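You operate a simulated robot arm through the tools that you are given. There is no shell and no other tool.

You are at the controls of a simulated robot arm. One attempt, no reset.

## Task
Set the control cabinet to the card on the rest, polarity too, then switch it on.

The check looks at the end state, three seconds after you hand in, the way a careful person would. Anything else that was tipped, shoved, dropped, spilled or broken makes it a failure.

## Robot
A 6-joint arm with a fingered hand, fixed in place. Base frame: the origin is at the foot of the arm, x ahead of it, y to its left, z up. Readings come in cm, degrees, newtons and seconds.
With the tool pointing down near the work surface it reaches from about 18 to 66 cm from the base axis. Its first joint turns from -166.0 to 166.0 degrees. Payload 4 kg.
Tool frame: the origin (TCP) lies between the finger pads and is the grasp point; the fingertips stand 2.6 cm ahead of it; z points along the fingers, y is the line along which they close. Largest opening 14.8 cm; the body of the gripper starts 7.3 cm behind the TCP. The gripper is a hand of 3 fingers: y runs from the thumb to the fingers, the wrist lies at [0, 0, -23.9] in the tool frame, and closing takes about 1.5 s.
Orientation is told as [roll, pitch, yaw] about the base's x, y, z axes, in that order, counted from this pose: with the fingers straight down and closing along the base's y, the tool's x points along the base's -x, its y along +y and its z along -z.

## Interface
- The arm moves only by the tool play_rows. Its argument "series" is a list of rows, each an object of numbers (a shift or turn left out is 0, a gripper value left out holds the last): "dx", "dy", "dz": the shift along the tool's x, y, z in cm; "wx", "wy", "wz": the turn, a rotation vector about the tool's x, y, z in degrees. In form: [{"dx": .., "dy": .., "dz": .., "wx": .., "wy": .., "wz": ..}, ...]. A call has 1 to 20 rows; each row shifts and turns the commanded pose from where the row before left it, along the tool's axes as they then stand. "claw" is the closure in counts, from 0 (fully open) to 255 (shut), set as the call begins (left out, the last holds). Each row takes 0.2 s and may step no farther than 5 cm and 8.6 degrees from the row before; otherwise, or with a gripper value out of range, the whole call is refused. Where a pose cannot be reached the arm comes as near as it can. A force on the tool above 40 N (or 10 N above the force at the start of the call, whichever is more), or a blocked arm, ends the call early, and 0.2 s more pass. Each finger travels about 15.3 cm/s and halts on what it meets, pressing with about 33 N; the grip force reading is that of the motor and also rises with nothing between the fingers. The clock runs only during rows and for 0.2 s after the last one: add rows that do not move to give the fingers time. It gives the time, the measured TCP pose, the force on the tool (base axes), the opening and the grip force at its end, in the units of the frame above (readings bear some noise), with the torque about the TCP (base axes, N m) and any sound that the robot's microphone picked up.
- Cameras (640 x 400 px; columns grow to the right, rows downward): "scene" is fixed at [40.06, 50, 179.23]; the picture's right is [-0.92, -0.38, 0.00], its down [-0.29, 0.69, -0.66] and it looks along [0.25, -0.61, -0.75] (base axes); focal length 344 px, centre (320, 200). "wrist" rides on the gripper at [6.8, -3.9, -9] in the tool frame; the picture's right is [0.50, 0.87, 0.00], its down [-0.65, 0.38, -0.65] and it looks along [-0.57, 0.33, 0.76] (tool axes); focal length 222 px, centre (320, 200). There is no depth. A picture from a camera that has moved, and an enlarged one, comes with that camera's place and axes in the base frame and with its lens.
- grab_frame(camera): a new picture of that camera. The clock stands still meanwhile.
- move_column(by): slides the trunk up (or, below 0, down) by that many cm; the arm rides with it, the base frame stays. It gives what a move gives, with no picture.
- move_fingers(finger1, finger2, thumb_bend): sets how far each is bent, from 0 (flat) to 1 (curled in); at 0.3 the hand is open as for a grip, at 0.7 the pads meet at the TCP. One left out holds its place. A second passes; each finger stops where it meets its share of the squeeze, and holds until it gets a number again. A gripper value or a shape takes the hand back. It gives what a move gives, with no picture; readings hold the bend of each and the force on the fingers (four entries, about 0 where the hand has none), thumb and palm.
- preshape(shape): the hand has 3 fingers and takes this shape, open, in about a second: jaw (thumb against the fingers, like two jaws); tri (thumb and two fingers); tip (a fingertip pinch); poke (one finger out to press); point (the index stretched); flat (the hand flat); cup (the hand cupped); fist (a fist). The gripper value then closes the fingers along that shape, each until it touches; the sizes above hold for jaw. It gives what a move gives, with no picture.
- zoom(camera, box): a new picture of the part [left, top, right, bottom] of that camera's present view, enlarged. The clock stands still meanwhile.
- sign_off(): hands the job in; it is judged then, once.

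Nothing tells you positions but the pictures and the camera data. Unless the task says otherwise, let go and move clear before handing in.

The tools are called after "Emit:" as name(argument=value, ...) on one line, values as JSON. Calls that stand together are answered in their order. play_rows: Moves the arm, as the interface text tells. Its arguments: {"type":"object","properties":{"series":{"type":"array","items":{"type":"object","properties":{"dx":{"type":"number"},"dy":{"type":"number"},"dz":{"type":"number"},"wx":{"type":"number"},"wy":{"type":"number"},"wz":{"type":"number"}}}},"claw":{"type":"number"}},"required":["series"]} The other tools are called the same way: move_column (by) slides the trunk up or down; preshape (shape) gives the hand a shape; move_fingers (finger1, finger2, thumb_bend) moves the fingers one by one; grab_frame (camera) takes a picture; zoom (camera, box) takes an enlarged picture of a part of a camera's view; sign_off () hands the job in.

At the start:

```text
time: 0.0
tcp_pos: [38.69, -9.53, 135.29]
tcp_rot: [0.1, 0.0, -0.1]
force: [0.3, -0.1, 0.2]
torque: [-0.03, 0.01, 0.01]
gripper_width: 14.78
finger_force: 0.0
shape: jaw
bend: [0.3, 0.3, 0.3]
finger forces: [0.0, 0.1, 0.0, 0.0, 0.0, 0.1]
trunk travel left (down, up): [-27.5, 4.2]
```

scene: 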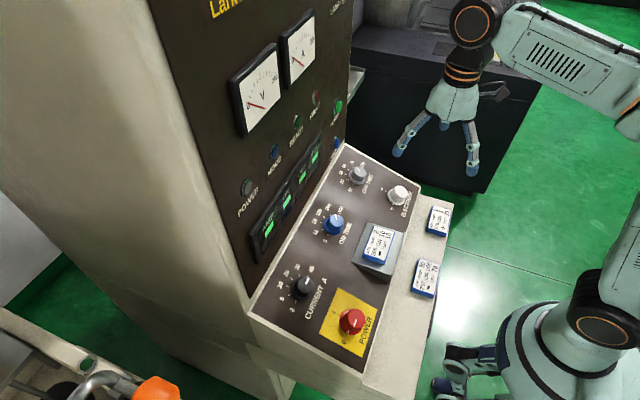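
wrist: 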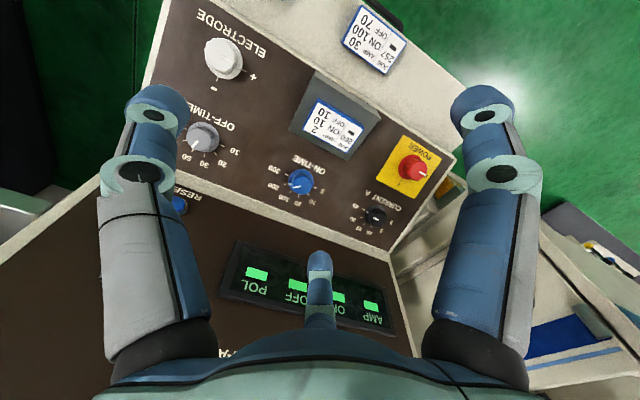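

I see a control cabinet with a sloped panel carrying several knobs (current, on-time, off-time, electrode polarity, power) and a card on a rest. I will zoom in to read the card and the scales.

Emit:
zoom(camera="scene", box=[240, 140, 460, 370])

Emit:
zoom(camera="wrist", box=[290, 70, 390, 170])

Emit:
zoom(camera="wrist", box=[160, 0, 470, 250])

Emit:
zoom(camera="scene", box=[340, 210, 460, 310])

Emit:
zoom(camera="scene", box=[220, 80, 360, 270])

```text
1.74 times, centred on (350, 255) of scene
camera zoom: at [40.06, 50.0, 179.23], right [-0.92, -0.38, 0.0], down [-0.29, 0.69, -0.66], along [0.25, -0.61, -0.75], focal length 598 px, centre (268, 104)
```

zoom: 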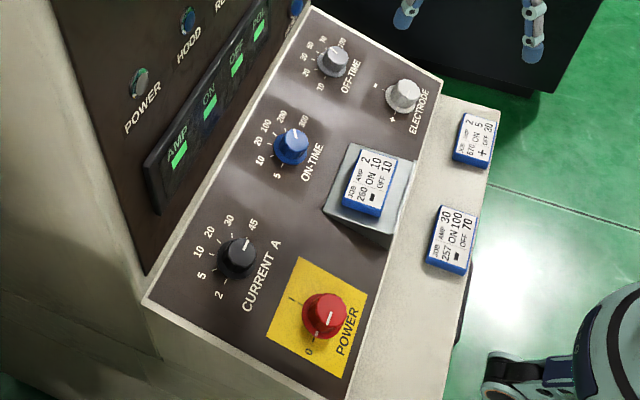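

```text
4.00 times, centred on (340, 120) of wrist
camera zoom: at [32.03, -13.46, 144.32], right [-0.5, 0.87, 0.0], down [0.66, 0.38, 0.65], along [0.57, 0.33, -0.76], focal length 888 px, centre (240, 520)
```

zoom: 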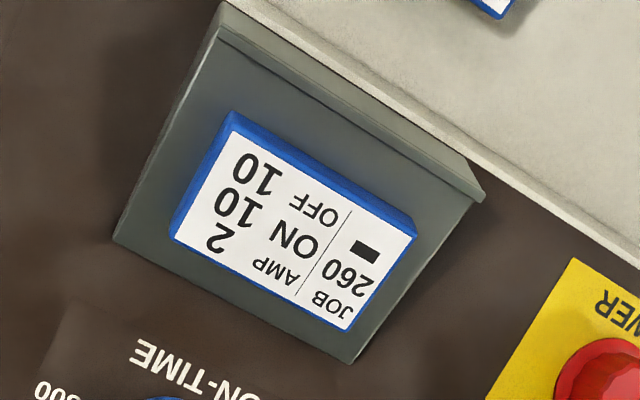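

```text
1.60 times, centred on (315, 125) of wrist
camera zoom: at [32.03, -13.46, 144.32], right [-0.5, 0.87, 0.0], down [0.66, 0.38, 0.65], along [0.57, 0.33, -0.76], focal length 355 px, centre (328, 320)
```

zoom: 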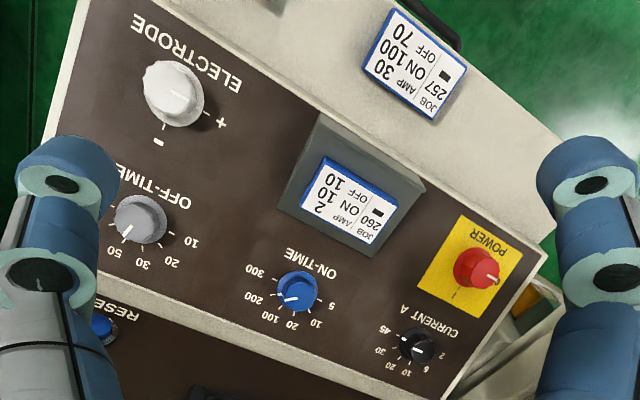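

```text
4.00 times, centred on (400, 260) of scene
camera zoom: at [40.06, 50.0, 179.23], right [-0.92, -0.38, 0.0], down [-0.29, 0.69, -0.66], along [0.25, -0.61, -0.75], focal length 1375 px, centre (0, -40)
```

zoom: 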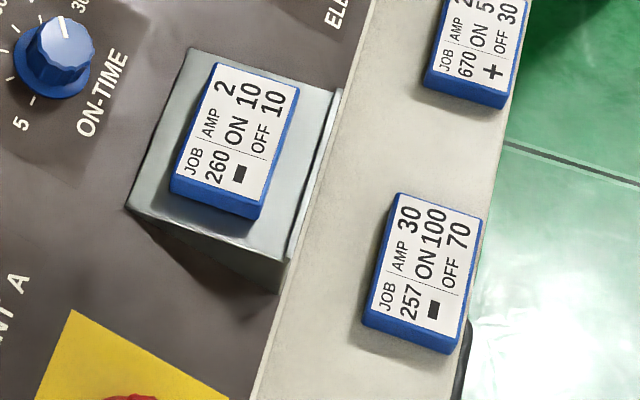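

```text
2.11 times, centred on (290, 175) of scene
camera zoom: at [40.06, 50.0, 179.23], right [-0.92, -0.38, 0.0], down [-0.29, 0.69, -0.66], along [0.25, -0.61, -0.75], focal length 724 px, centre (383, 253)
```

zoom: 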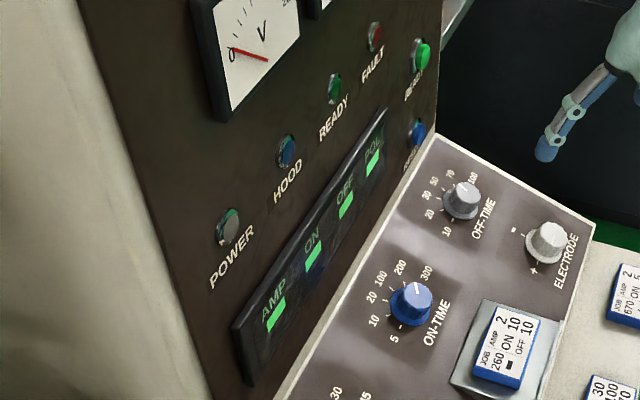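

The card on the rest reads JOB 260: AMP 2, ON 10, OFF 10, polarity minus. I'll look closer at each knob and its pointer.

Emit:
zoom(camera="scene", box=[270, 255, 340, 310])

Emit:
zoom(camera="scene", box=[300, 195, 370, 250])

Emit:
zoom(camera="scene", box=[335, 150, 420, 220])

Emit:
zoom(camera="scene", box=[310, 280, 390, 350])

Emit:
zoom(camera="wrist", box=[340, 120, 440, 240])

Emit:
zoom(camera="wrist", box=[180, 20, 330, 220])

Emit:
zoom(camera="scene", box=[230, 80, 350, 200])

Emit:
zoom(camera="wrist", box=[210, 220, 420, 360])

```text
7.27 times, centred on (305, 282) of scene
camera zoom: at [40.06, 50.0, 179.23], right [-0.92, -0.38, 0.0], down [-0.29, 0.69, -0.66], along [0.25, -0.61, -0.75], focal length 2499 px, centre (429, -400)
```

zoom: 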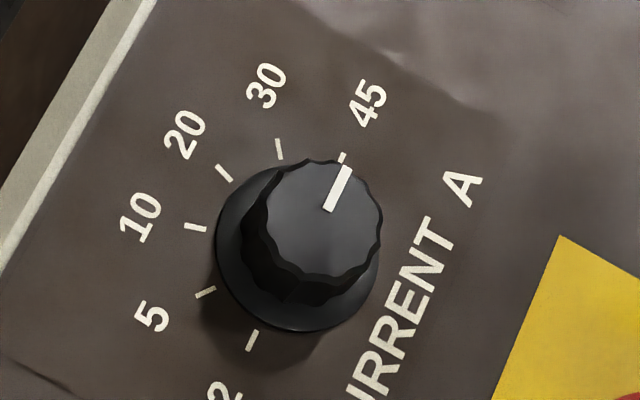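

```text
7.27 times, centred on (335, 222) of scene
camera zoom: at [40.06, 50.0, 179.23], right [-0.92, -0.38, 0.0], down [-0.29, 0.69, -0.66], along [0.25, -0.61, -0.75], focal length 2499 px, centre (211, 36)
```

zoom: 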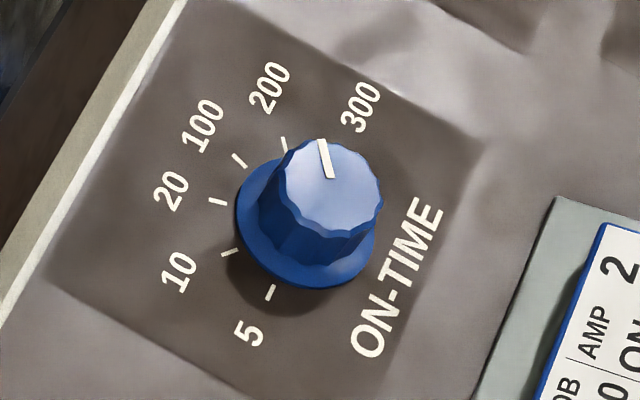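

```text
5.71 times, centred on (378, 185) of scene
camera zoom: at [40.06, 50.0, 179.23], right [-0.92, -0.38, 0.0], down [-0.29, 0.69, -0.66], along [0.25, -0.61, -0.75], focal length 1964 px, centre (-9, 286)
```

zoom: 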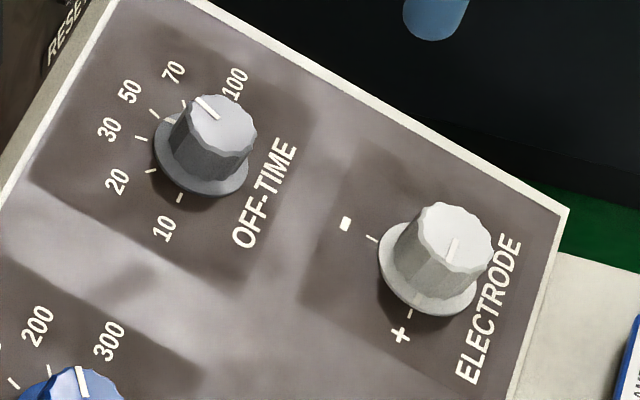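

```text
5.71 times, centred on (350, 315) of scene
camera zoom: at [40.06, 50.0, 179.23], right [-0.92, -0.38, 0.0], down [-0.29, 0.69, -0.66], along [0.25, -0.61, -0.75], focal length 1964 px, centre (149, -457)
```

zoom: 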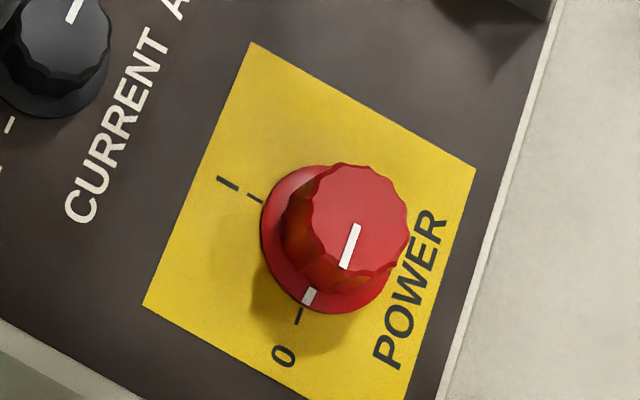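

```text
3.33 times, centred on (390, 180) of wrist
camera zoom: at [32.03, -13.46, 144.32], right [-0.5, 0.87, 0.0], down [0.66, 0.38, 0.65], along [0.57, 0.33, -0.76], focal length 740 px, centre (87, 267)
```

zoom: 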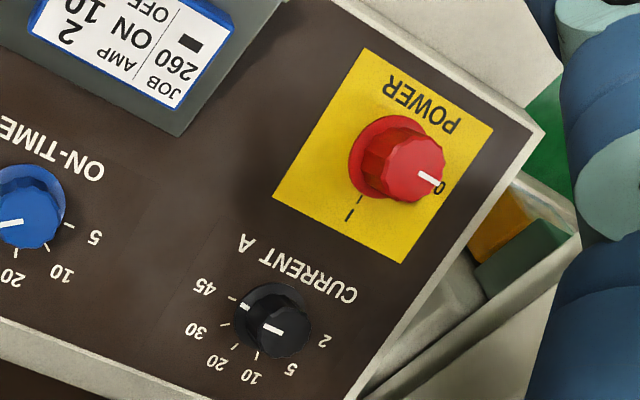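

```text
2.00 times, centred on (255, 120) of wrist
camera zoom: at [32.03, -13.46, 144.32], right [-0.5, 0.87, 0.0], down [0.66, 0.38, 0.65], along [0.57, 0.33, -0.76], focal length 444 px, centre (450, 360)
```

zoom: 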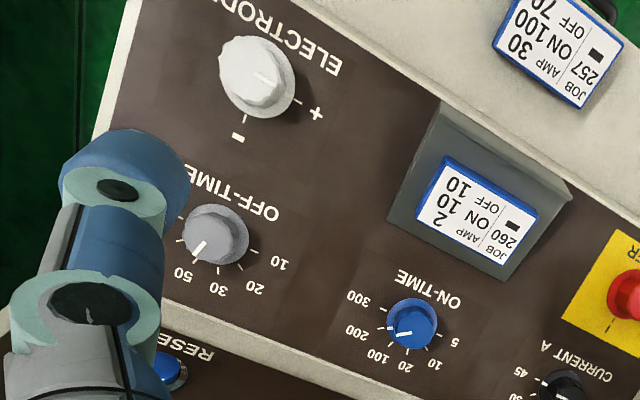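

```text
3.33 times, centred on (290, 140) of scene
camera zoom: at [40.06, 50.0, 179.23], right [-0.92, -0.38, 0.0], down [-0.29, 0.69, -0.66], along [0.25, -0.61, -0.75], focal length 1146 px, centre (420, 400)
```

zoom: 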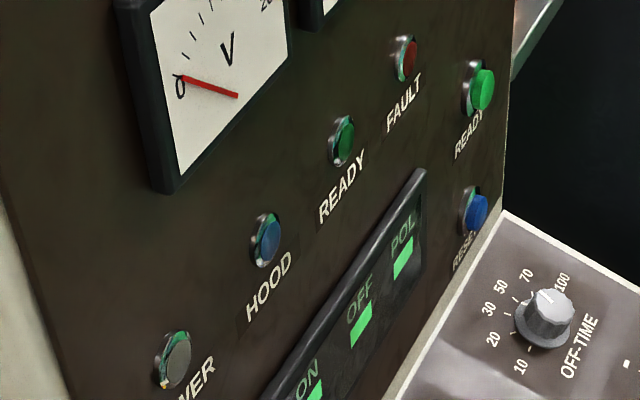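

```text
2.86 times, centred on (315, 290) of wrist
camera zoom: at [32.03, -13.46, 144.32], right [-0.5, 0.87, 0.0], down [0.66, 0.38, 0.65], along [0.57, 0.33, -0.76], focal length 635 px, centre (334, -57)
```

zoom: 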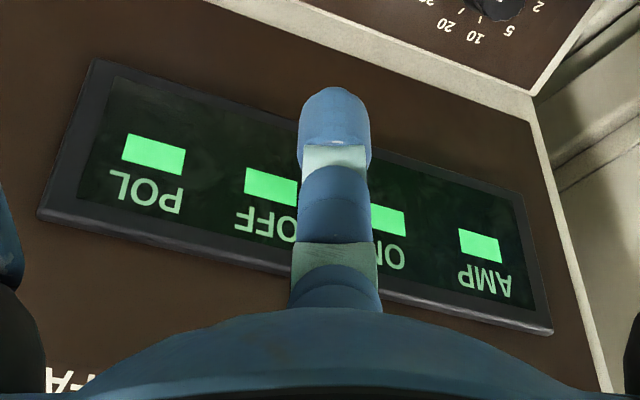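

The current knob is at 45, on-time near 200, off-time near 50, electrode at + and power at 0. From the two views, the knobs sit at roughly x 57 (upper row) and x 45 (lower row), z 102–110, on a panel sloped about 30° towards the robot. I'll tilt the hand square to the panel and look again.

Emit:
play_rows(series=[{"wy": -7.5}, {"wy": -7.5}, {"wy": -7.5}, {"wy": -7.5}, {}])

Emit:
grab_frame(camera="wrist")

Emit:
grab_frame(camera="scene")

```text
time: 1.2
tcp_pos: [38.73, -9.64, 135.27]
tcp_rot: [0.0, -30.1, -0.1]
force: [-0.5, 0.0, -0.2]
torque: [-0.02, -0.03, 0.01]
gripper_width: 14.81
finger_force: 0.0
shape: jaw
bend: [0.3, 0.3, 0.3]
finger forces: [0.0, 0.0, 0.0, 0.0, 0.1, 0.0]
trunk travel left (down, up): [-27.5, 4.2]
```

```text
taken
camera wrist: at [28.43, -13.44, 139.73], right [-0.43, 0.87, -0.25], down [0.24, 0.38, 0.89], along [0.87, 0.33, -0.37], focal length 222 px, centre (320, 200)
```

wrist: 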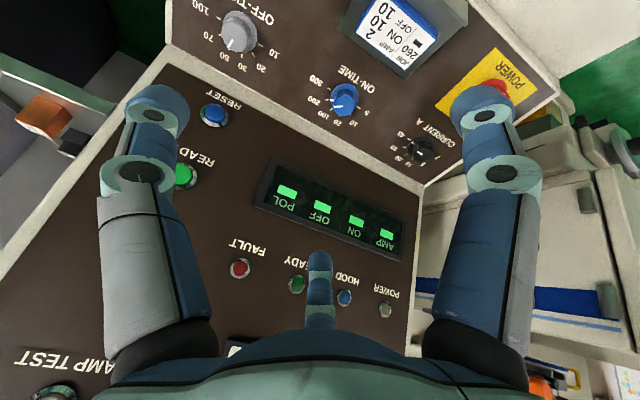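

```text
taken
```

scene: 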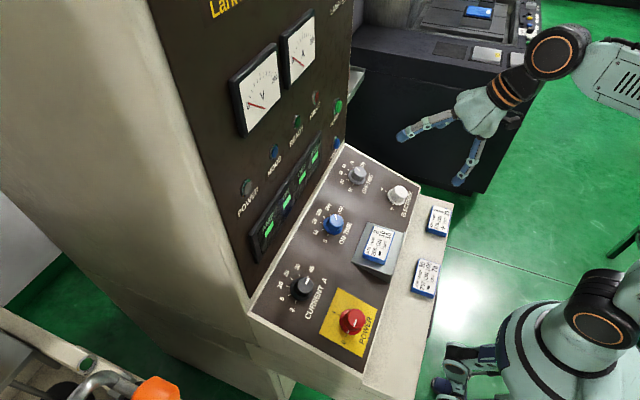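

The hand's tilt matches the panel. The three fingers look spread around the axis, so I'll test how they close, in free air.

Emit:
play_rows(series=[{}, {}, {}, {}, {}, {}, {}], claw=140)

Emit:
grab_frame(camera="wrist")

Emit:
zoom(camera="scene", box=[370, 20, 610, 200])

Emit:
preshape(shape="tri")

Emit:
grab_frame(camera="wrist")

Emit:
zoom(camera="scene", box=[370, 20, 610, 200])

```text
time: 2.8
tcp_pos: [38.67, -9.59, 135.24]
tcp_rot: [0.0, -30.0, -0.1]
force: [0.4, 1.5, -0.2]
torque: [-0.02, -0.02, 0.0]
gripper_width: 6.71
finger_force: 0.1
shape: jaw
bend: [0.38, 0.38, 0.7]
finger forces: [0.1, 0.1, 0.0, 0.1, 0.0, 0.1]
trunk travel left (down, up): [-27.5, 4.2]
```

```text
taken
camera wrist: at [28.38, -13.42, 139.75], right [-0.43, 0.87, -0.25], down [0.24, 0.38, 0.89], along [0.87, 0.33, -0.37], focal length 222 px, centre (320, 200)
```

wrist: 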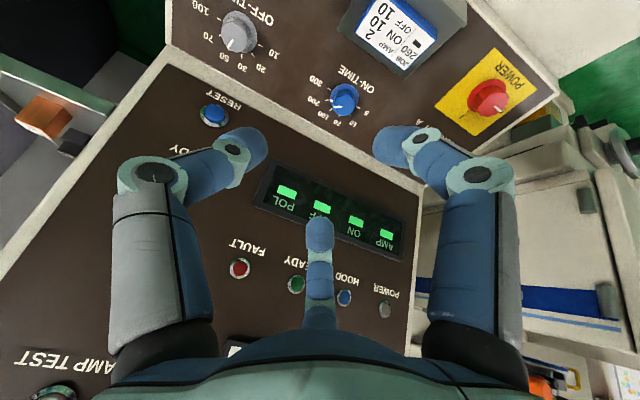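

```text
2.22 times, centred on (490, 110) of scene
camera zoom: at [40.06, 50.0, 179.23], right [-0.92, -0.38, 0.0], down [-0.29, 0.69, -0.66], along [0.25, -0.61, -0.75], focal length 764 px, centre (-58, 400)
```

zoom: 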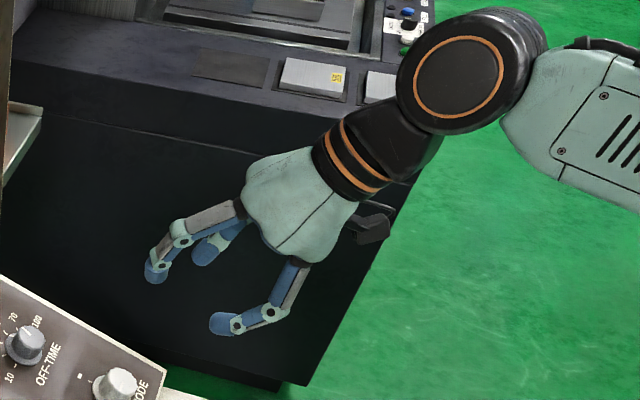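

```text
time: 3.7
tcp_pos: [38.74, -9.53, 135.28]
tcp_rot: [0.0, -30.0, -0.1]
force: [-1.2, -0.2, 0.2]
torque: [0.01, 0.02, 0.01]
gripper_width: 14.82
finger_force: 0.1
shape: tri
bend: [0.3, 0.3, 0.3]
finger forces: [0.1, 0.0, 0.1, 0.0, 0.0, 0.1]
trunk travel left (down, up): [-27.5, 4.2]
```

```text
taken
camera wrist: at [28.38, -13.42, 139.75], right [-0.43, 0.87, -0.25], down [0.24, 0.38, 0.89], along [0.87, 0.33, -0.37], focal length 222 px, centre (320, 200)
```

wrist: 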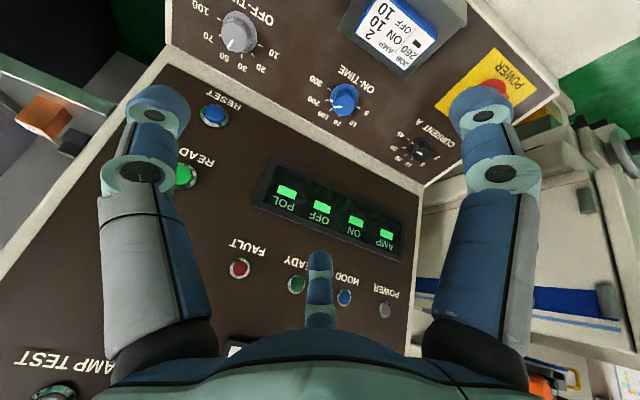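

```text
2.22 times, centred on (490, 110) of scene
camera zoom: at [40.06, 50.0, 179.23], right [-0.92, -0.38, 0.0], down [-0.29, 0.69, -0.66], along [0.25, -0.61, -0.75], focal length 764 px, centre (-58, 400)
```

zoom: 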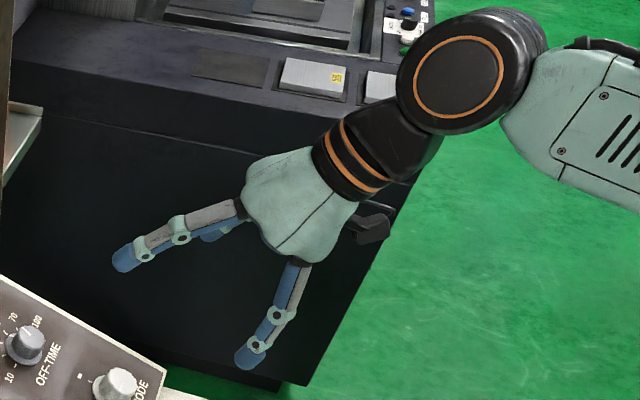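

All three fingers close centrally onto the tool axis, which suits turning knobs. I'll go back to the jaw shape and hover about 10 cm off the CURRENT knob to refine its position.

Emit:
preshape(shape="jaw")

Emit:
play_rows(series=[{"dx": -0.325, "dy": 3.325, "dz": 2.81}, {"dx": -0.325, "dy": 3.325, "dz": 2.81}, {"dx": -0.325, "dy": 3.325, "dz": 2.81}, {"dx": -0.325, "dy": 3.325, "dz": 2.81}, {"dx": -0.325, "dy": 3.325, "dz": 2.81}, {"dx": -0.325, "dy": 3.325, "dz": 2.81}, {"dx": -0.325, "dy": 3.325, "dz": 2.81}, {"dx": -0.325, "dy": 3.325, "dz": 2.81}, {}, {}])

Emit:
grab_frame(camera="wrist")

Emit:
grab_frame(camera="scene")

```text
time: 4.6
tcp_pos: [38.67, -9.58, 135.39]
tcp_rot: [0.1, -30.0, -0.2]
force: [0.4, -0.3, -0.2]
torque: [-0.01, -0.02, 0.02]
gripper_width: 14.81
finger_force: 0.0
shape: jaw
bend: [0.3, 0.3, 0.3]
finger forces: [0.1, 0.0, 0.0, 0.0, 0.2, 0.0]
trunk travel left (down, up): [-27.5, 4.2]
```

```text
time: 6.8
tcp_pos: [52.29, 16.95, 117.37]
tcp_rot: [0.0, -29.9, -0.1]
force: [-1.2, 0.5, -0.8]
torque: [0.01, 0.0, -0.02]
gripper_width: 14.78
finger_force: 0.1
shape: jaw
bend: [0.3, 0.3, 0.3]
finger forces: [0.0, 0.0, 0.0, 0.0, 0.0, 0.0]
trunk travel left (down, up): [-27.5, 4.2]
```

```text
taken
camera wrist: at [42.0, 13.0, 121.83], right [-0.43, 0.87, -0.25], down [0.24, 0.38, 0.89], along [0.87, 0.33, -0.37], focal length 222 px, centre (320, 200)
```

wrist: 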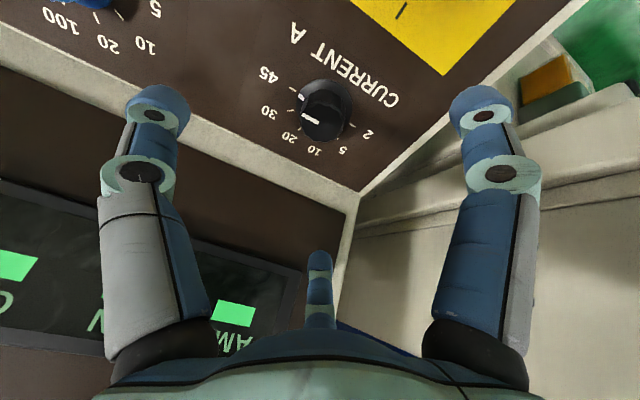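

```text
taken
```

scene: 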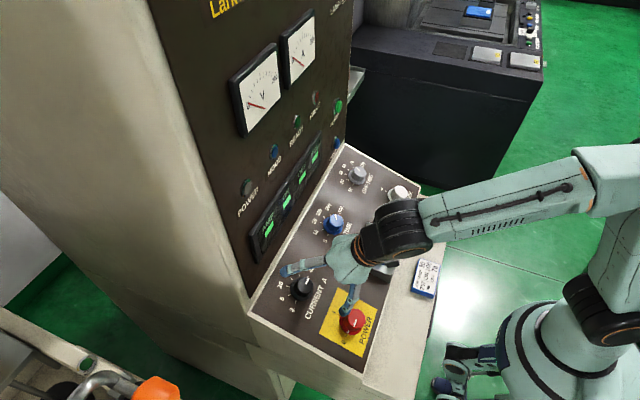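

The hand hovers above the CURRENT knob and the reach is fine. I'll zoom to measure the knob's offset from the tool axis.

Emit:
zoom(camera="wrist", box=[250, 50, 390, 180])

Emit:
zoom(camera="scene", box=[250, 220, 400, 350])

```text
3.08 times, centred on (320, 115) of wrist
camera zoom: at [42.0, 13.0, 121.83], right [-0.43, 0.87, -0.25], down [0.24, 0.38, 0.89], along [0.87, 0.33, -0.37], focal length 684 px, centre (320, 462)
```

zoom: 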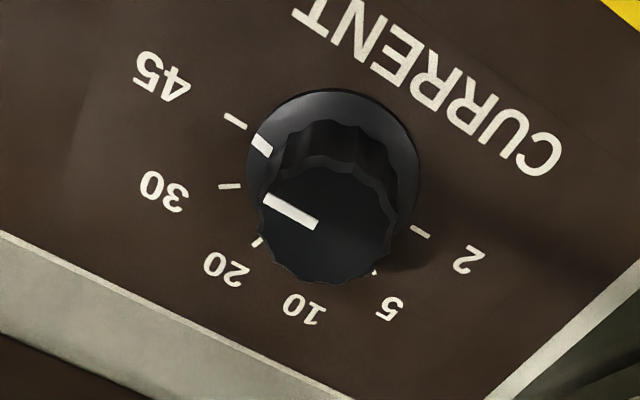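

```text
3.08 times, centred on (325, 285) of scene
camera zoom: at [40.06, 50.0, 179.23], right [-0.92, -0.38, 0.0], down [-0.29, 0.69, -0.66], along [0.25, -0.61, -0.75], focal length 1058 px, centre (305, -62)
```

zoom: 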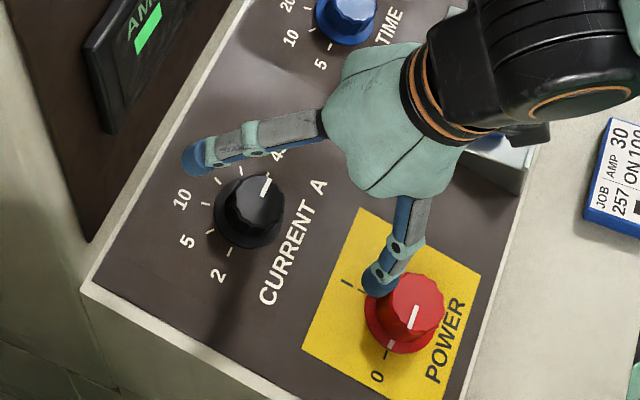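

The CURRENT knob axis is about 0.75 cm towards tool +x from my axis, with its base about 12.5 cm ahead and its top about 3 cm proud. I'll partly close the fingers, correct the offset and come closer.

Emit:
play_rows(series=[{}, {}, {}, {"dx": 0.4}, {"dx": 0.35, "dz": 1}, {"dz": 2}, {"dz": 2}, {}], claw=110)

Emit:
grab_frame(camera="wrist")

Emit:
zoom(camera="scene", box=[250, 220, 400, 350])

Emit:
zoom(camera="wrist", box=[220, 60, 420, 220])

```text
time: 8.6
tcp_pos: [53.96, 16.94, 112.57]
tcp_rot: [0.1, -29.9, -0.1]
force: [0.7, 0.9, -0.8]
torque: [-0.01, 0.01, -0.01]
gripper_width: 8.49
finger_force: 0.1
shape: jaw
bend: [0.33, 0.33, 0.7]
finger forces: [0.0, 0.1, 0.0, 0.1, 0.1, 0.1]
trunk travel left (down, up): [-27.5, 4.2]
```

```text
taken
camera wrist: at [43.74, 13.07, 117.08], right [-0.43, 0.87, -0.25], down [0.24, 0.38, 0.89], along [0.87, 0.33, -0.37], focal length 222 px, centre (320, 200)
```

wrist: 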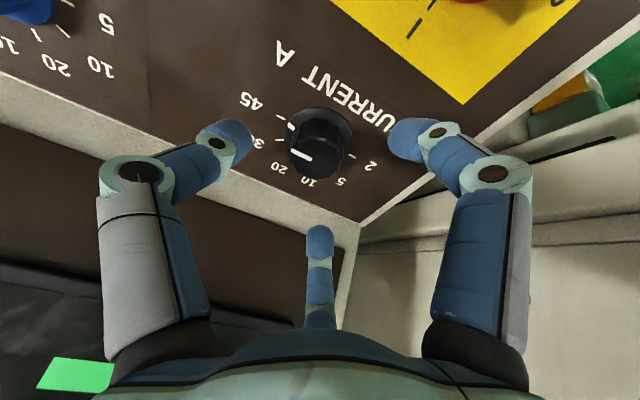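

```text
3.08 times, centred on (325, 285) of scene
camera zoom: at [40.06, 50.0, 179.23], right [-0.92, -0.38, 0.0], down [-0.29, 0.69, -0.66], along [0.25, -0.61, -0.75], focal length 1058 px, centre (305, -62)
```

zoom: 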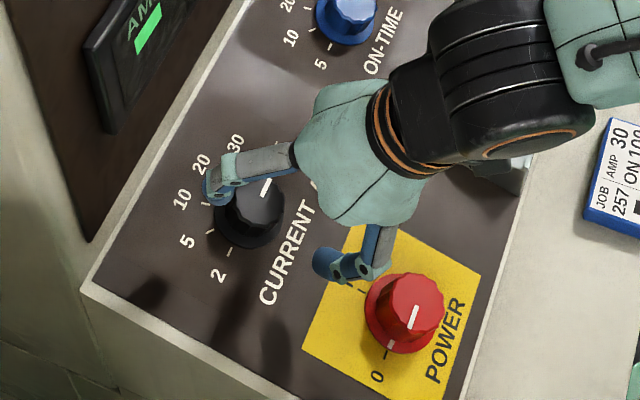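

```text
2.50 times, centred on (320, 140) of wrist
camera zoom: at [43.74, 13.07, 117.08], right [-0.43, 0.87, -0.25], down [0.24, 0.38, 0.89], along [0.87, 0.33, -0.37], focal length 555 px, centre (320, 350)
```

zoom: 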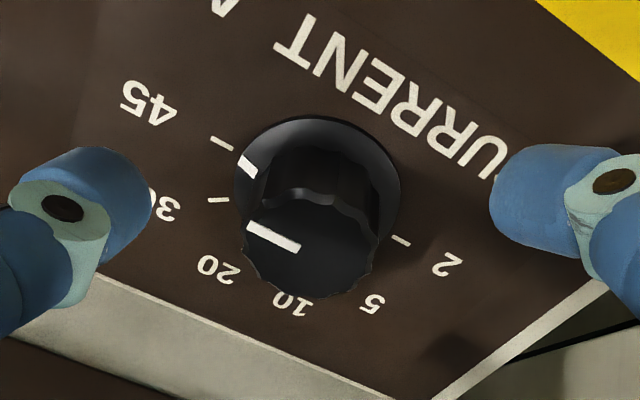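

The hand is now centred within about 0.2 cm, with the panel about 7.9 cm ahead and the knob top about 4.8 cm ahead. I'll pre-rotate +45°, descend so the fingers surround the knob, and check.

Emit:
play_rows(series=[{"dx": -0.15}, {"wz": 7.5}, {"wz": 7.5}, {"wz": 7.5}, {"wz": 7.5}, {"wz": 7.5}, {"wz": 7.5}, {"dz": 1}, {"dz": 1.5}, {"dz": 1.5}, {}])

Emit:
grab_frame(camera="wrist")

Emit:
zoom(camera="scene", box=[250, 220, 400, 350])

```text
time: 11.0
tcp_pos: [56.1, 16.81, 108.71]
tcp_rot: [22.3, -20.7, -49.2]
force: [-0.4, -0.5, 0.2]
torque: [-0.01, -0.01, -0.02]
gripper_width: 8.48
finger_force: 0.0
shape: jaw
bend: [0.33, 0.33, 0.7]
finger forces: [0.0, 0.0, 0.0, 0.0, 0.0, 0.0]
trunk travel left (down, up): [-27.5, 4.2]
```

```text
taken
camera wrist: at [45.1, 18.94, 112.83], right [0.23, 0.97, 0.13], down [0.3, -0.2, 0.93], along [0.93, -0.17, -0.34], focal length 222 px, centre (320, 200)
```

wrist: 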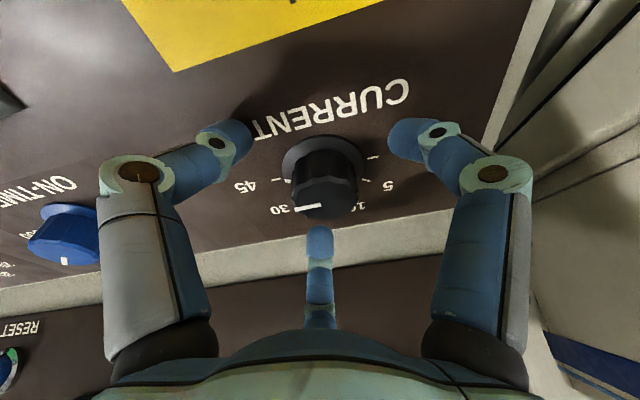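

```text
3.08 times, centred on (325, 285) of scene
camera zoom: at [40.06, 50.0, 179.23], right [-0.92, -0.38, 0.0], down [-0.29, 0.69, -0.66], along [0.25, -0.61, -0.75], focal length 1058 px, centre (305, -62)
```

zoom: 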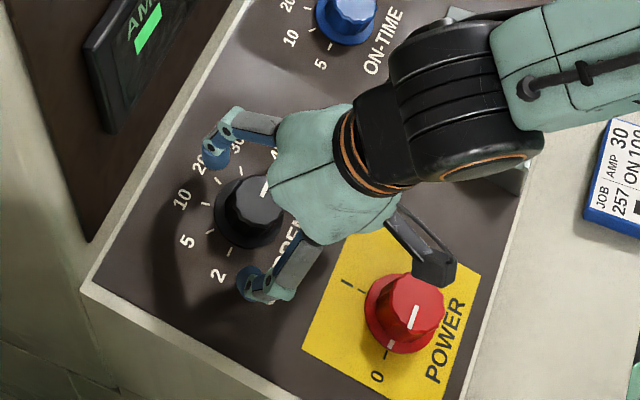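

The knob sits on the tool axis between the fingers. Closing the grip now.

Emit:
play_rows(series=[{}, {}, {}, {}, {}, {}, {}, {}], claw=255)

Emit:
grab_frame(camera="wrist")

Emit:
zoom(camera="scene", box=[250, 220, 400, 350])

```text
time: 12.8
tcp_pos: [55.96, 16.97, 108.86]
tcp_rot: [22.2, -20.7, -49.2]
force: [-1.7, 0.0, -6.7]
torque: [0.04, 0.22, -0.03]
gripper_width: 3.03
finger_force: 33.3
shape: jaw
bend: [0.75, 0.77, 0.7]
finger forces: [28.4, 29.3, 0.0, 0.1, 30.9, 0.1]
trunk travel left (down, up): [-27.5, 4.2]
```

```text
taken
camera wrist: at [45.12, 18.94, 112.79], right [0.23, 0.97, 0.13], down [0.31, -0.2, 0.93], along [0.92, -0.17, -0.34], focal length 222 px, centre (320, 200)
```

wrist: 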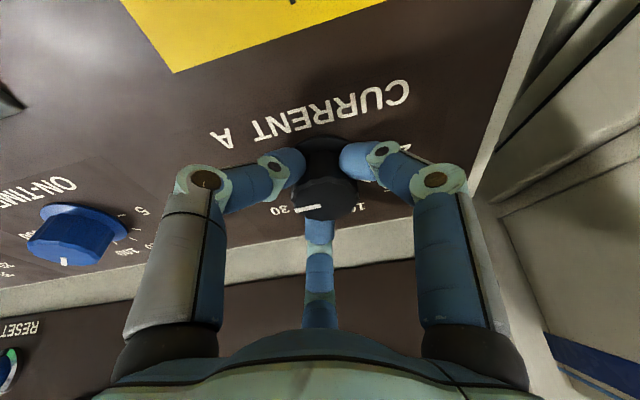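

```text
3.08 times, centred on (325, 285) of scene
camera zoom: at [40.06, 50.0, 179.23], right [-0.92, -0.38, 0.0], down [-0.29, 0.69, -0.66], along [0.25, -0.61, -0.75], focal length 1058 px, centre (305, -62)
```

zoom: 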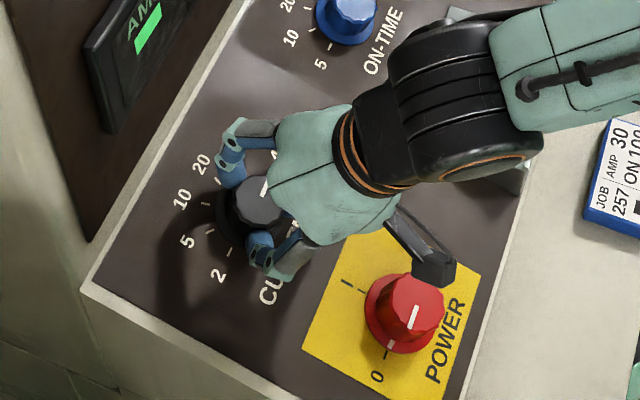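

All three fingers hold the knob evenly at about 30 N. I'll turn it counter-clockwise by 45° first and check for slip.

Emit:
play_rows(series=[{"wz": -7.5}, {"wz": -7.5}, {"wz": -7.5}, {"wz": -7.5}, {"wz": -7.5}, {"wz": -7.5}, {}])

Emit:
zoom(camera="wrist", box=[220, 60, 420, 240])

Emit:
zoom(camera="scene", box=[250, 220, 400, 350])

```text
time: 14.4
tcp_pos: [56.25, 16.67, 108.95]
tcp_rot: [0.0, -29.9, -0.1]
force: [4.3, -13.7, -11.1]
torque: [-0.05, 0.32, -0.17]
gripper_width: 2.87
finger_force: 32.8
shape: jaw
bend: [0.76, 0.77, 0.7]
finger forces: [29.0, 28.5, 0.0, 0.1, 34.1, 0.1]
trunk travel left (down, up): [-27.5, 4.2]
```

```text
2.22 times, centred on (320, 150) of wrist
camera zoom: at [46.03, 12.86, 113.36], right [-0.43, 0.87, -0.25], down [0.24, 0.38, 0.89], along [0.87, 0.33, -0.37], focal length 494 px, centre (320, 311)
```

zoom: 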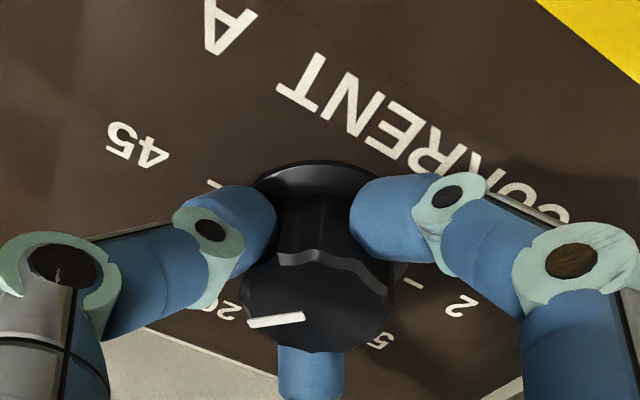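

```text
3.08 times, centred on (325, 285) of scene
camera zoom: at [40.06, 50.0, 179.23], right [-0.92, -0.38, 0.0], down [-0.29, 0.69, -0.66], along [0.25, -0.61, -0.75], focal length 1058 px, centre (305, -62)
```

zoom: 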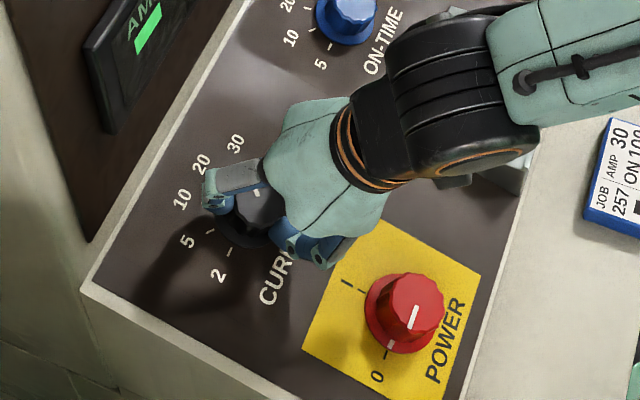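

The knob follows the hand, with the pointer now near 30. I'll continue another 45°.

Emit:
play_rows(series=[{"wz": -7.5}, {"wz": -7.5}, {"wz": -7.5}, {"wz": -7.5}, {"wz": -7.5}, {"wz": -7.5}, {}])

Emit:
zoom(camera="wrist", box=[220, 60, 420, 240])

Emit:
zoom(camera="scene", box=[220, 160, 380, 310])

```text
time: 16.0
tcp_pos: [56.5, 16.73, 108.98]
tcp_rot: [-22.0, -20.6, 49.1]
force: [15.7, -15.6, -8.8]
torque: [0.07, 0.2, -0.07]
gripper_width: 2.78
finger_force: 33.1
shape: jaw
bend: [0.76, 0.78, 0.7]
finger forces: [28.4, 28.0, 0.0, 0.0, 36.4, 0.0]
trunk travel left (down, up): [-27.5, 4.2]
```

```text
2.22 times, centred on (320, 150) of wrist
camera zoom: at [50.33, 9.23, 115.76], right [-0.84, 0.26, -0.48], down [-0.16, 0.73, 0.66], along [0.52, 0.63, -0.57], focal length 494 px, centre (320, 311)
```

zoom: 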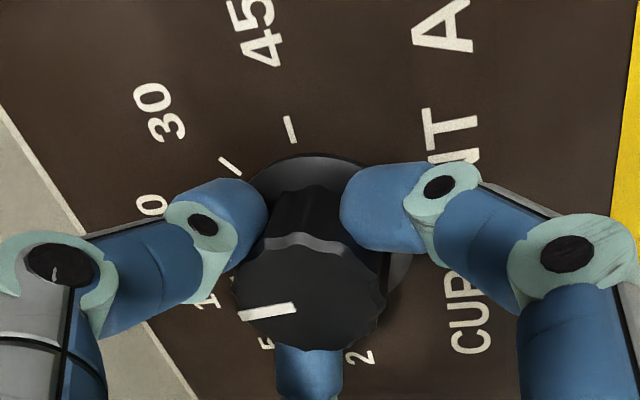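

```text
2.67 times, centred on (300, 235) of scene
camera zoom: at [40.06, 50.0, 179.23], right [-0.92, -0.38, 0.0], down [-0.29, 0.69, -0.66], along [0.25, -0.61, -0.75], focal length 916 px, centre (373, 107)
```

zoom: 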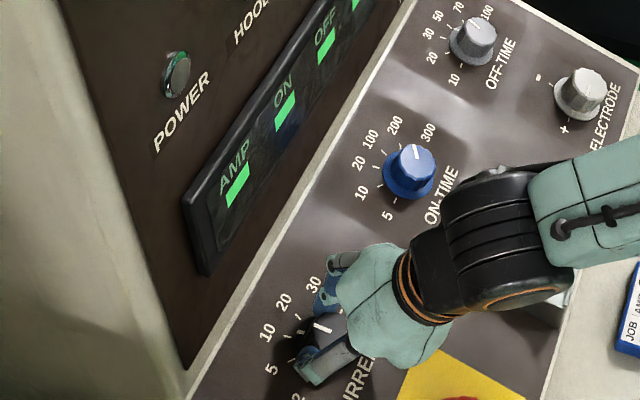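

No slip: the knob now points roughly straight up (0°). I'll release, rotate the hand back 90° and regrip.

Emit:
play_rows(series=[{}, {}, {}, {}, {}, {"wz": 7.5}, {"wz": 7.5}, {"wz": 7.5}, {"wz": 7.5}, {"wz": 7.5}, {"wz": 7.5}, {"wz": 7.5}, {"wz": 7.5}, {"wz": 7.5}, {"wz": 7.5}, {"wz": 7.5}, {"wz": 7.5}, {}], claw=110)

Emit:
zoom(camera="wrist", box=[220, 60, 420, 240])

Emit:
zoom(camera="scene", box=[220, 160, 380, 310])

```text
time: 19.8
tcp_pos: [56.14, 16.97, 109.07]
tcp_rot: [22.2, -20.8, -49.3]
force: [0.8, -0.2, -0.3]
torque: [-0.01, 0.02, -0.02]
gripper_width: 8.37
finger_force: 0.1
shape: jaw
bend: [0.33, 0.33, 0.7]
finger forces: [0.0, 0.0, 0.0, 0.0, 0.0, 0.0]
trunk travel left (down, up): [-27.5, 4.2]
```

```text
2.22 times, centred on (320, 150) of wrist
camera zoom: at [45.17, 19.01, 113.06], right [0.23, 0.97, 0.13], down [0.3, -0.2, 0.93], along [0.92, -0.17, -0.34], focal length 494 px, centre (320, 311)
```

zoom: 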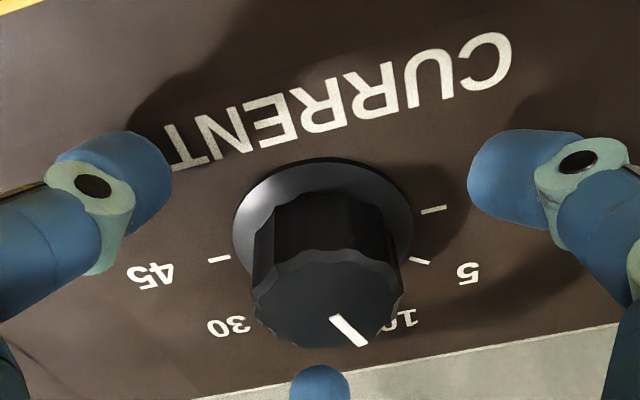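

```text
2.67 times, centred on (300, 235) of scene
camera zoom: at [40.06, 50.0, 179.23], right [-0.92, -0.38, 0.0], down [-0.29, 0.69, -0.66], along [0.25, -0.61, -0.75], focal length 916 px, centre (373, 107)
```

zoom: 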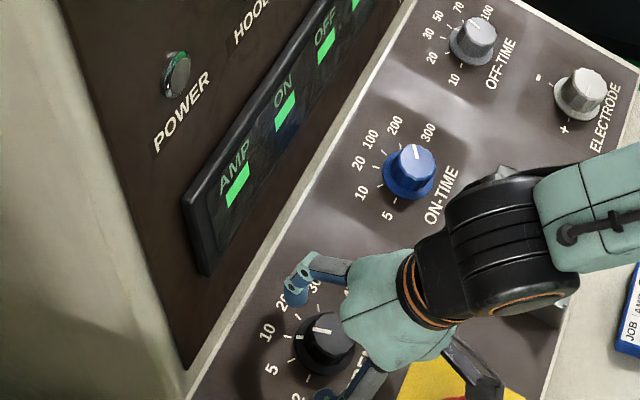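

The pointer seems to have moved further, toward 10, on release, probably a detent snap. I'll look closer.

Emit:
zoom(camera="scene", box=[270, 255, 340, 310])

Emit:
zoom(camera="wrist", box=[270, 100, 400, 220])

```text
7.27 times, centred on (305, 282) of scene
camera zoom: at [40.06, 50.0, 179.23], right [-0.92, -0.38, 0.0], down [-0.29, 0.69, -0.66], along [0.25, -0.61, -0.75], focal length 2499 px, centre (429, -400)
```

zoom: 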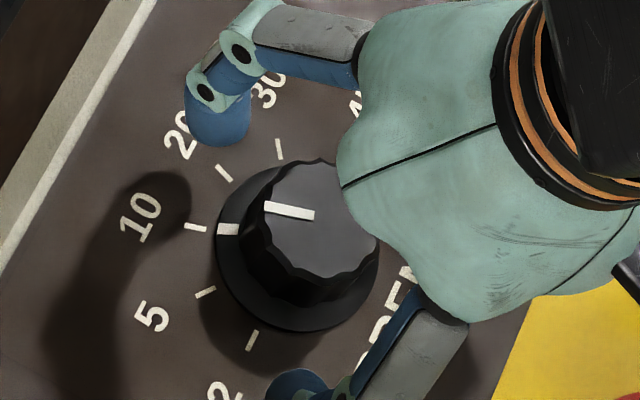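

```text
3.33 times, centred on (335, 160) of wrist
camera zoom: at [45.17, 19.01, 113.06], right [0.23, 0.97, 0.13], down [0.3, -0.2, 0.93], along [0.92, -0.17, -0.34], focal length 740 px, centre (270, 333)
```

zoom: 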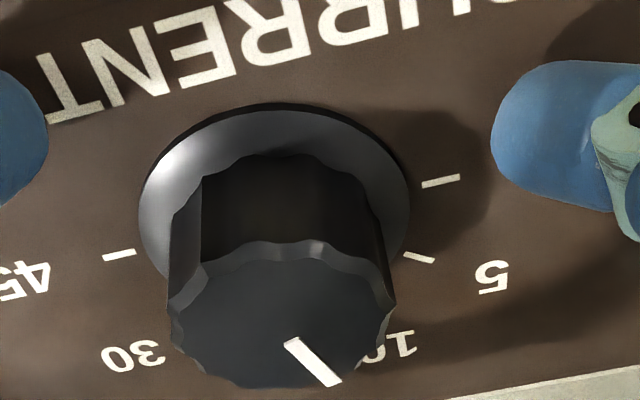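

The skirt mark aligns exactly with 10, so the knobs have detents. Now I regrip and turn two more positions (72°) to 2.

Emit:
play_rows(series=[{}, {}, {}, {}, {}, {}, {}, {"wz": -8}, {"wz": -8}, {"wz": -8}, {"wz": -8}, {"wz": -8}, {"wz": -8}, {"wz": -8}, {"wz": -8}, {"wz": -8}, {}], claw=255)

Emit:
zoom(camera="scene", box=[270, 255, 340, 310])

Emit:
zoom(camera="wrist", box=[220, 60, 420, 240])

```text
time: 23.4
tcp_pos: [56.28, 16.71, 109.06]
tcp_rot: [-14.7, -26.4, 30.6]
force: [2.4, -13.3, 0.4]
torque: [0.16, 0.27, -0.18]
gripper_width: 2.95
finger_force: 32.5
shape: jaw
bend: [0.76, 0.77, 0.7]
finger forces: [30.5, 30.2, 0.0, 0.0, 35.8, 0.0]
trunk travel left (down, up): [-27.5, 4.2]
```

```text
7.27 times, centred on (305, 282) of scene
camera zoom: at [40.06, 50.0, 179.23], right [-0.92, -0.38, 0.0], down [-0.29, 0.69, -0.66], along [0.25, -0.61, -0.75], focal length 2499 px, centre (429, -400)
```

zoom: 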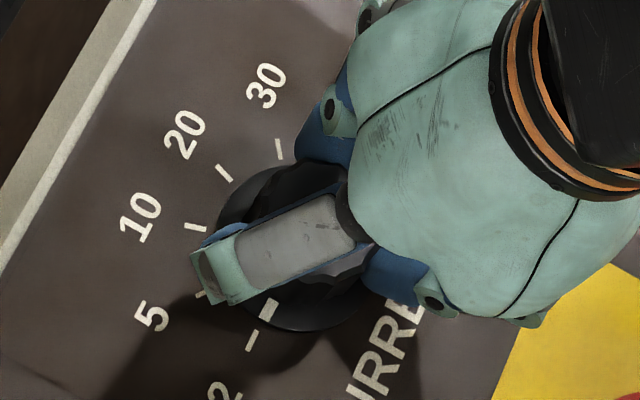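

```text
2.22 times, centred on (320, 150) of wrist
camera zoom: at [48.17, 10.21, 114.67], right [-0.73, 0.55, -0.42], down [0.03, 0.63, 0.77], along [0.69, 0.55, -0.48], focal length 494 px, centre (320, 311)
```

zoom: 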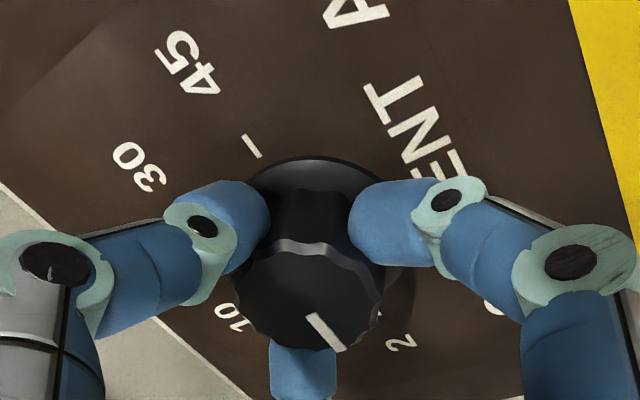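

The skirt mark is next to 2. I'll release, back off, and verify.

Emit:
play_rows(series=[{}, {}, {}, {}, {}, {"dz": -2}, {"dz": -3}, {"wz": 6.75}, {"wz": 6.75}, {"wz": 6.75}, {"wz": 6.75}, {}], claw=110)

Emit:
zoom(camera="scene", box=[270, 255, 340, 310])

Emit:
grab_frame(camera="wrist")

Emit:
zoom(camera="wrist", box=[220, 60, 420, 240])

```text
time: 26.0
tcp_pos: [53.68, 17.23, 113.28]
tcp_rot: [0.0, -30.0, -0.2]
force: [0.0, 0.0, -0.5]
torque: [0.01, -0.02, 0.02]
gripper_width: 8.38
finger_force: 0.1
shape: jaw
bend: [0.33, 0.33, 0.7]
finger forces: [0.0, 0.1, 0.1, 0.0, 0.1, 0.1]
trunk travel left (down, up): [-27.5, 4.2]
```

```text
7.27 times, centred on (305, 282) of scene
camera zoom: at [40.06, 50.0, 179.23], right [-0.92, -0.38, 0.0], down [-0.29, 0.69, -0.66], along [0.25, -0.61, -0.75], focal length 2499 px, centre (429, -400)
```

zoom: 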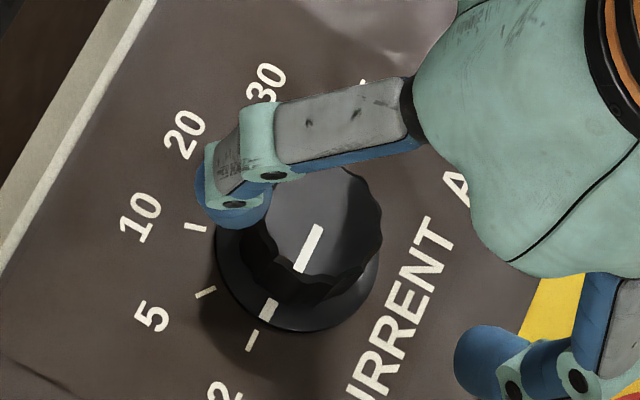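

```text
taken
camera wrist: at [43.42, 13.23, 117.74], right [-0.43, 0.87, -0.25], down [0.24, 0.38, 0.89], along [0.87, 0.32, -0.37], focal length 222 px, centre (320, 200)
```

wrist: 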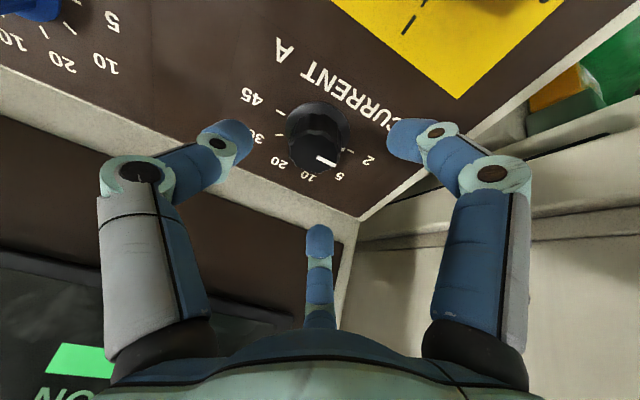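

```text
2.22 times, centred on (320, 150) of wrist
camera zoom: at [43.42, 13.23, 117.74], right [-0.43, 0.87, -0.25], down [0.24, 0.38, 0.89], along [0.87, 0.32, -0.37], focal length 494 px, centre (320, 311)
```

zoom: 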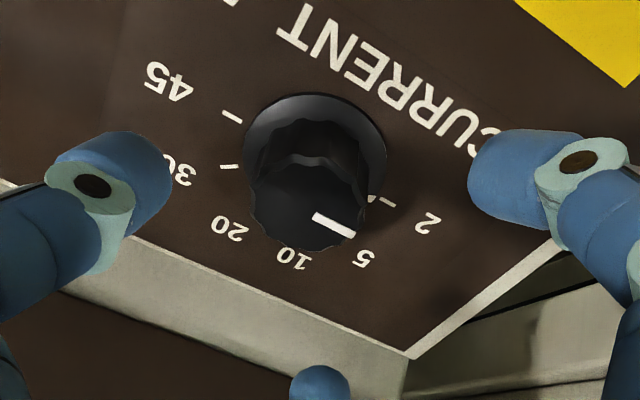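

The CURRENT knob is at 2. Next is ON-TIME, about 20 cm along −y: I'll rise a bit, travel and look.

Emit:
play_rows(series=[{"dz": -2}, {"dz": -2}, {"dy": -4.04}, {"dy": -4.04}, {"dy": -4.04}, {"dy": -4.04}, {"dy": -4.04}, {}, {}])

Emit:
grab_frame(camera="wrist")

Emit:
zoom(camera="wrist", box=[250, 50, 390, 180])

Emit:
grab_frame(camera="scene")

```text
time: 28.0
tcp_pos: [51.66, -3.45, 116.91]
tcp_rot: [0.0, -30.1, -0.2]
force: [-0.6, 0.3, -0.5]
torque: [-0.02, 0.03, -0.01]
gripper_width: 8.35
finger_force: 0.0
shape: jaw
bend: [0.33, 0.33, 0.7]
finger forces: [0.1, 0.0, 0.0, 0.1, 0.0, 0.0]
trunk travel left (down, up): [-27.5, 4.2]
```

```text
taken
camera wrist: at [41.37, -7.38, 121.25], right [-0.43, 0.87, -0.25], down [0.24, 0.38, 0.89], along [0.87, 0.33, -0.37], focal length 222 px, centre (320, 200)
```

wrist: 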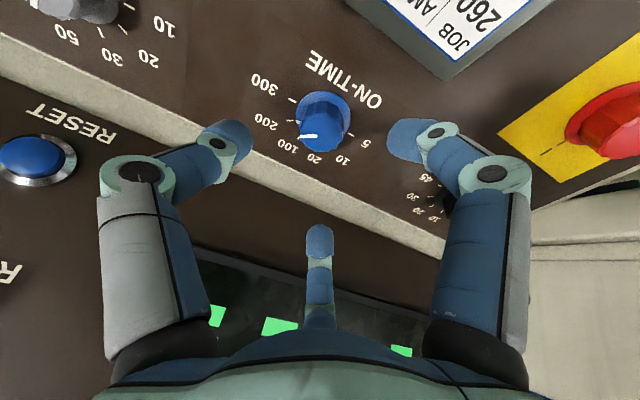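

```text
3.08 times, centred on (320, 115) of wrist
camera zoom: at [41.37, -7.38, 121.25], right [-0.43, 0.87, -0.25], down [0.24, 0.38, 0.89], along [0.87, 0.33, -0.37], focal length 684 px, centre (320, 462)
```

zoom: 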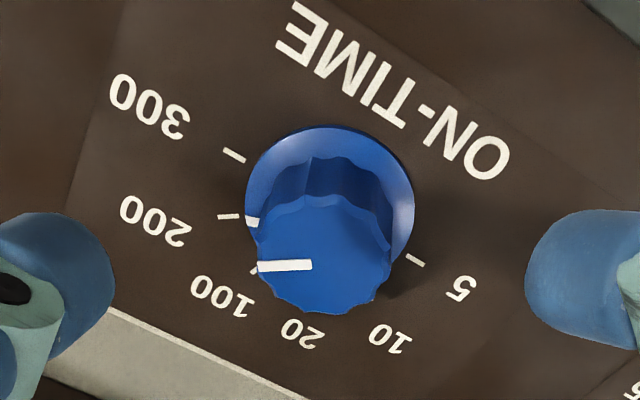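

```text
taken
```

scene: 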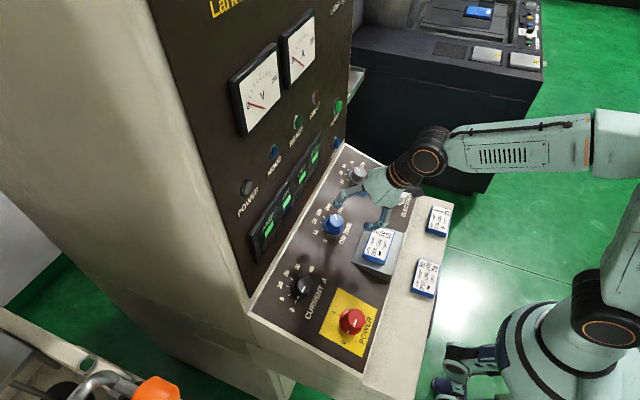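

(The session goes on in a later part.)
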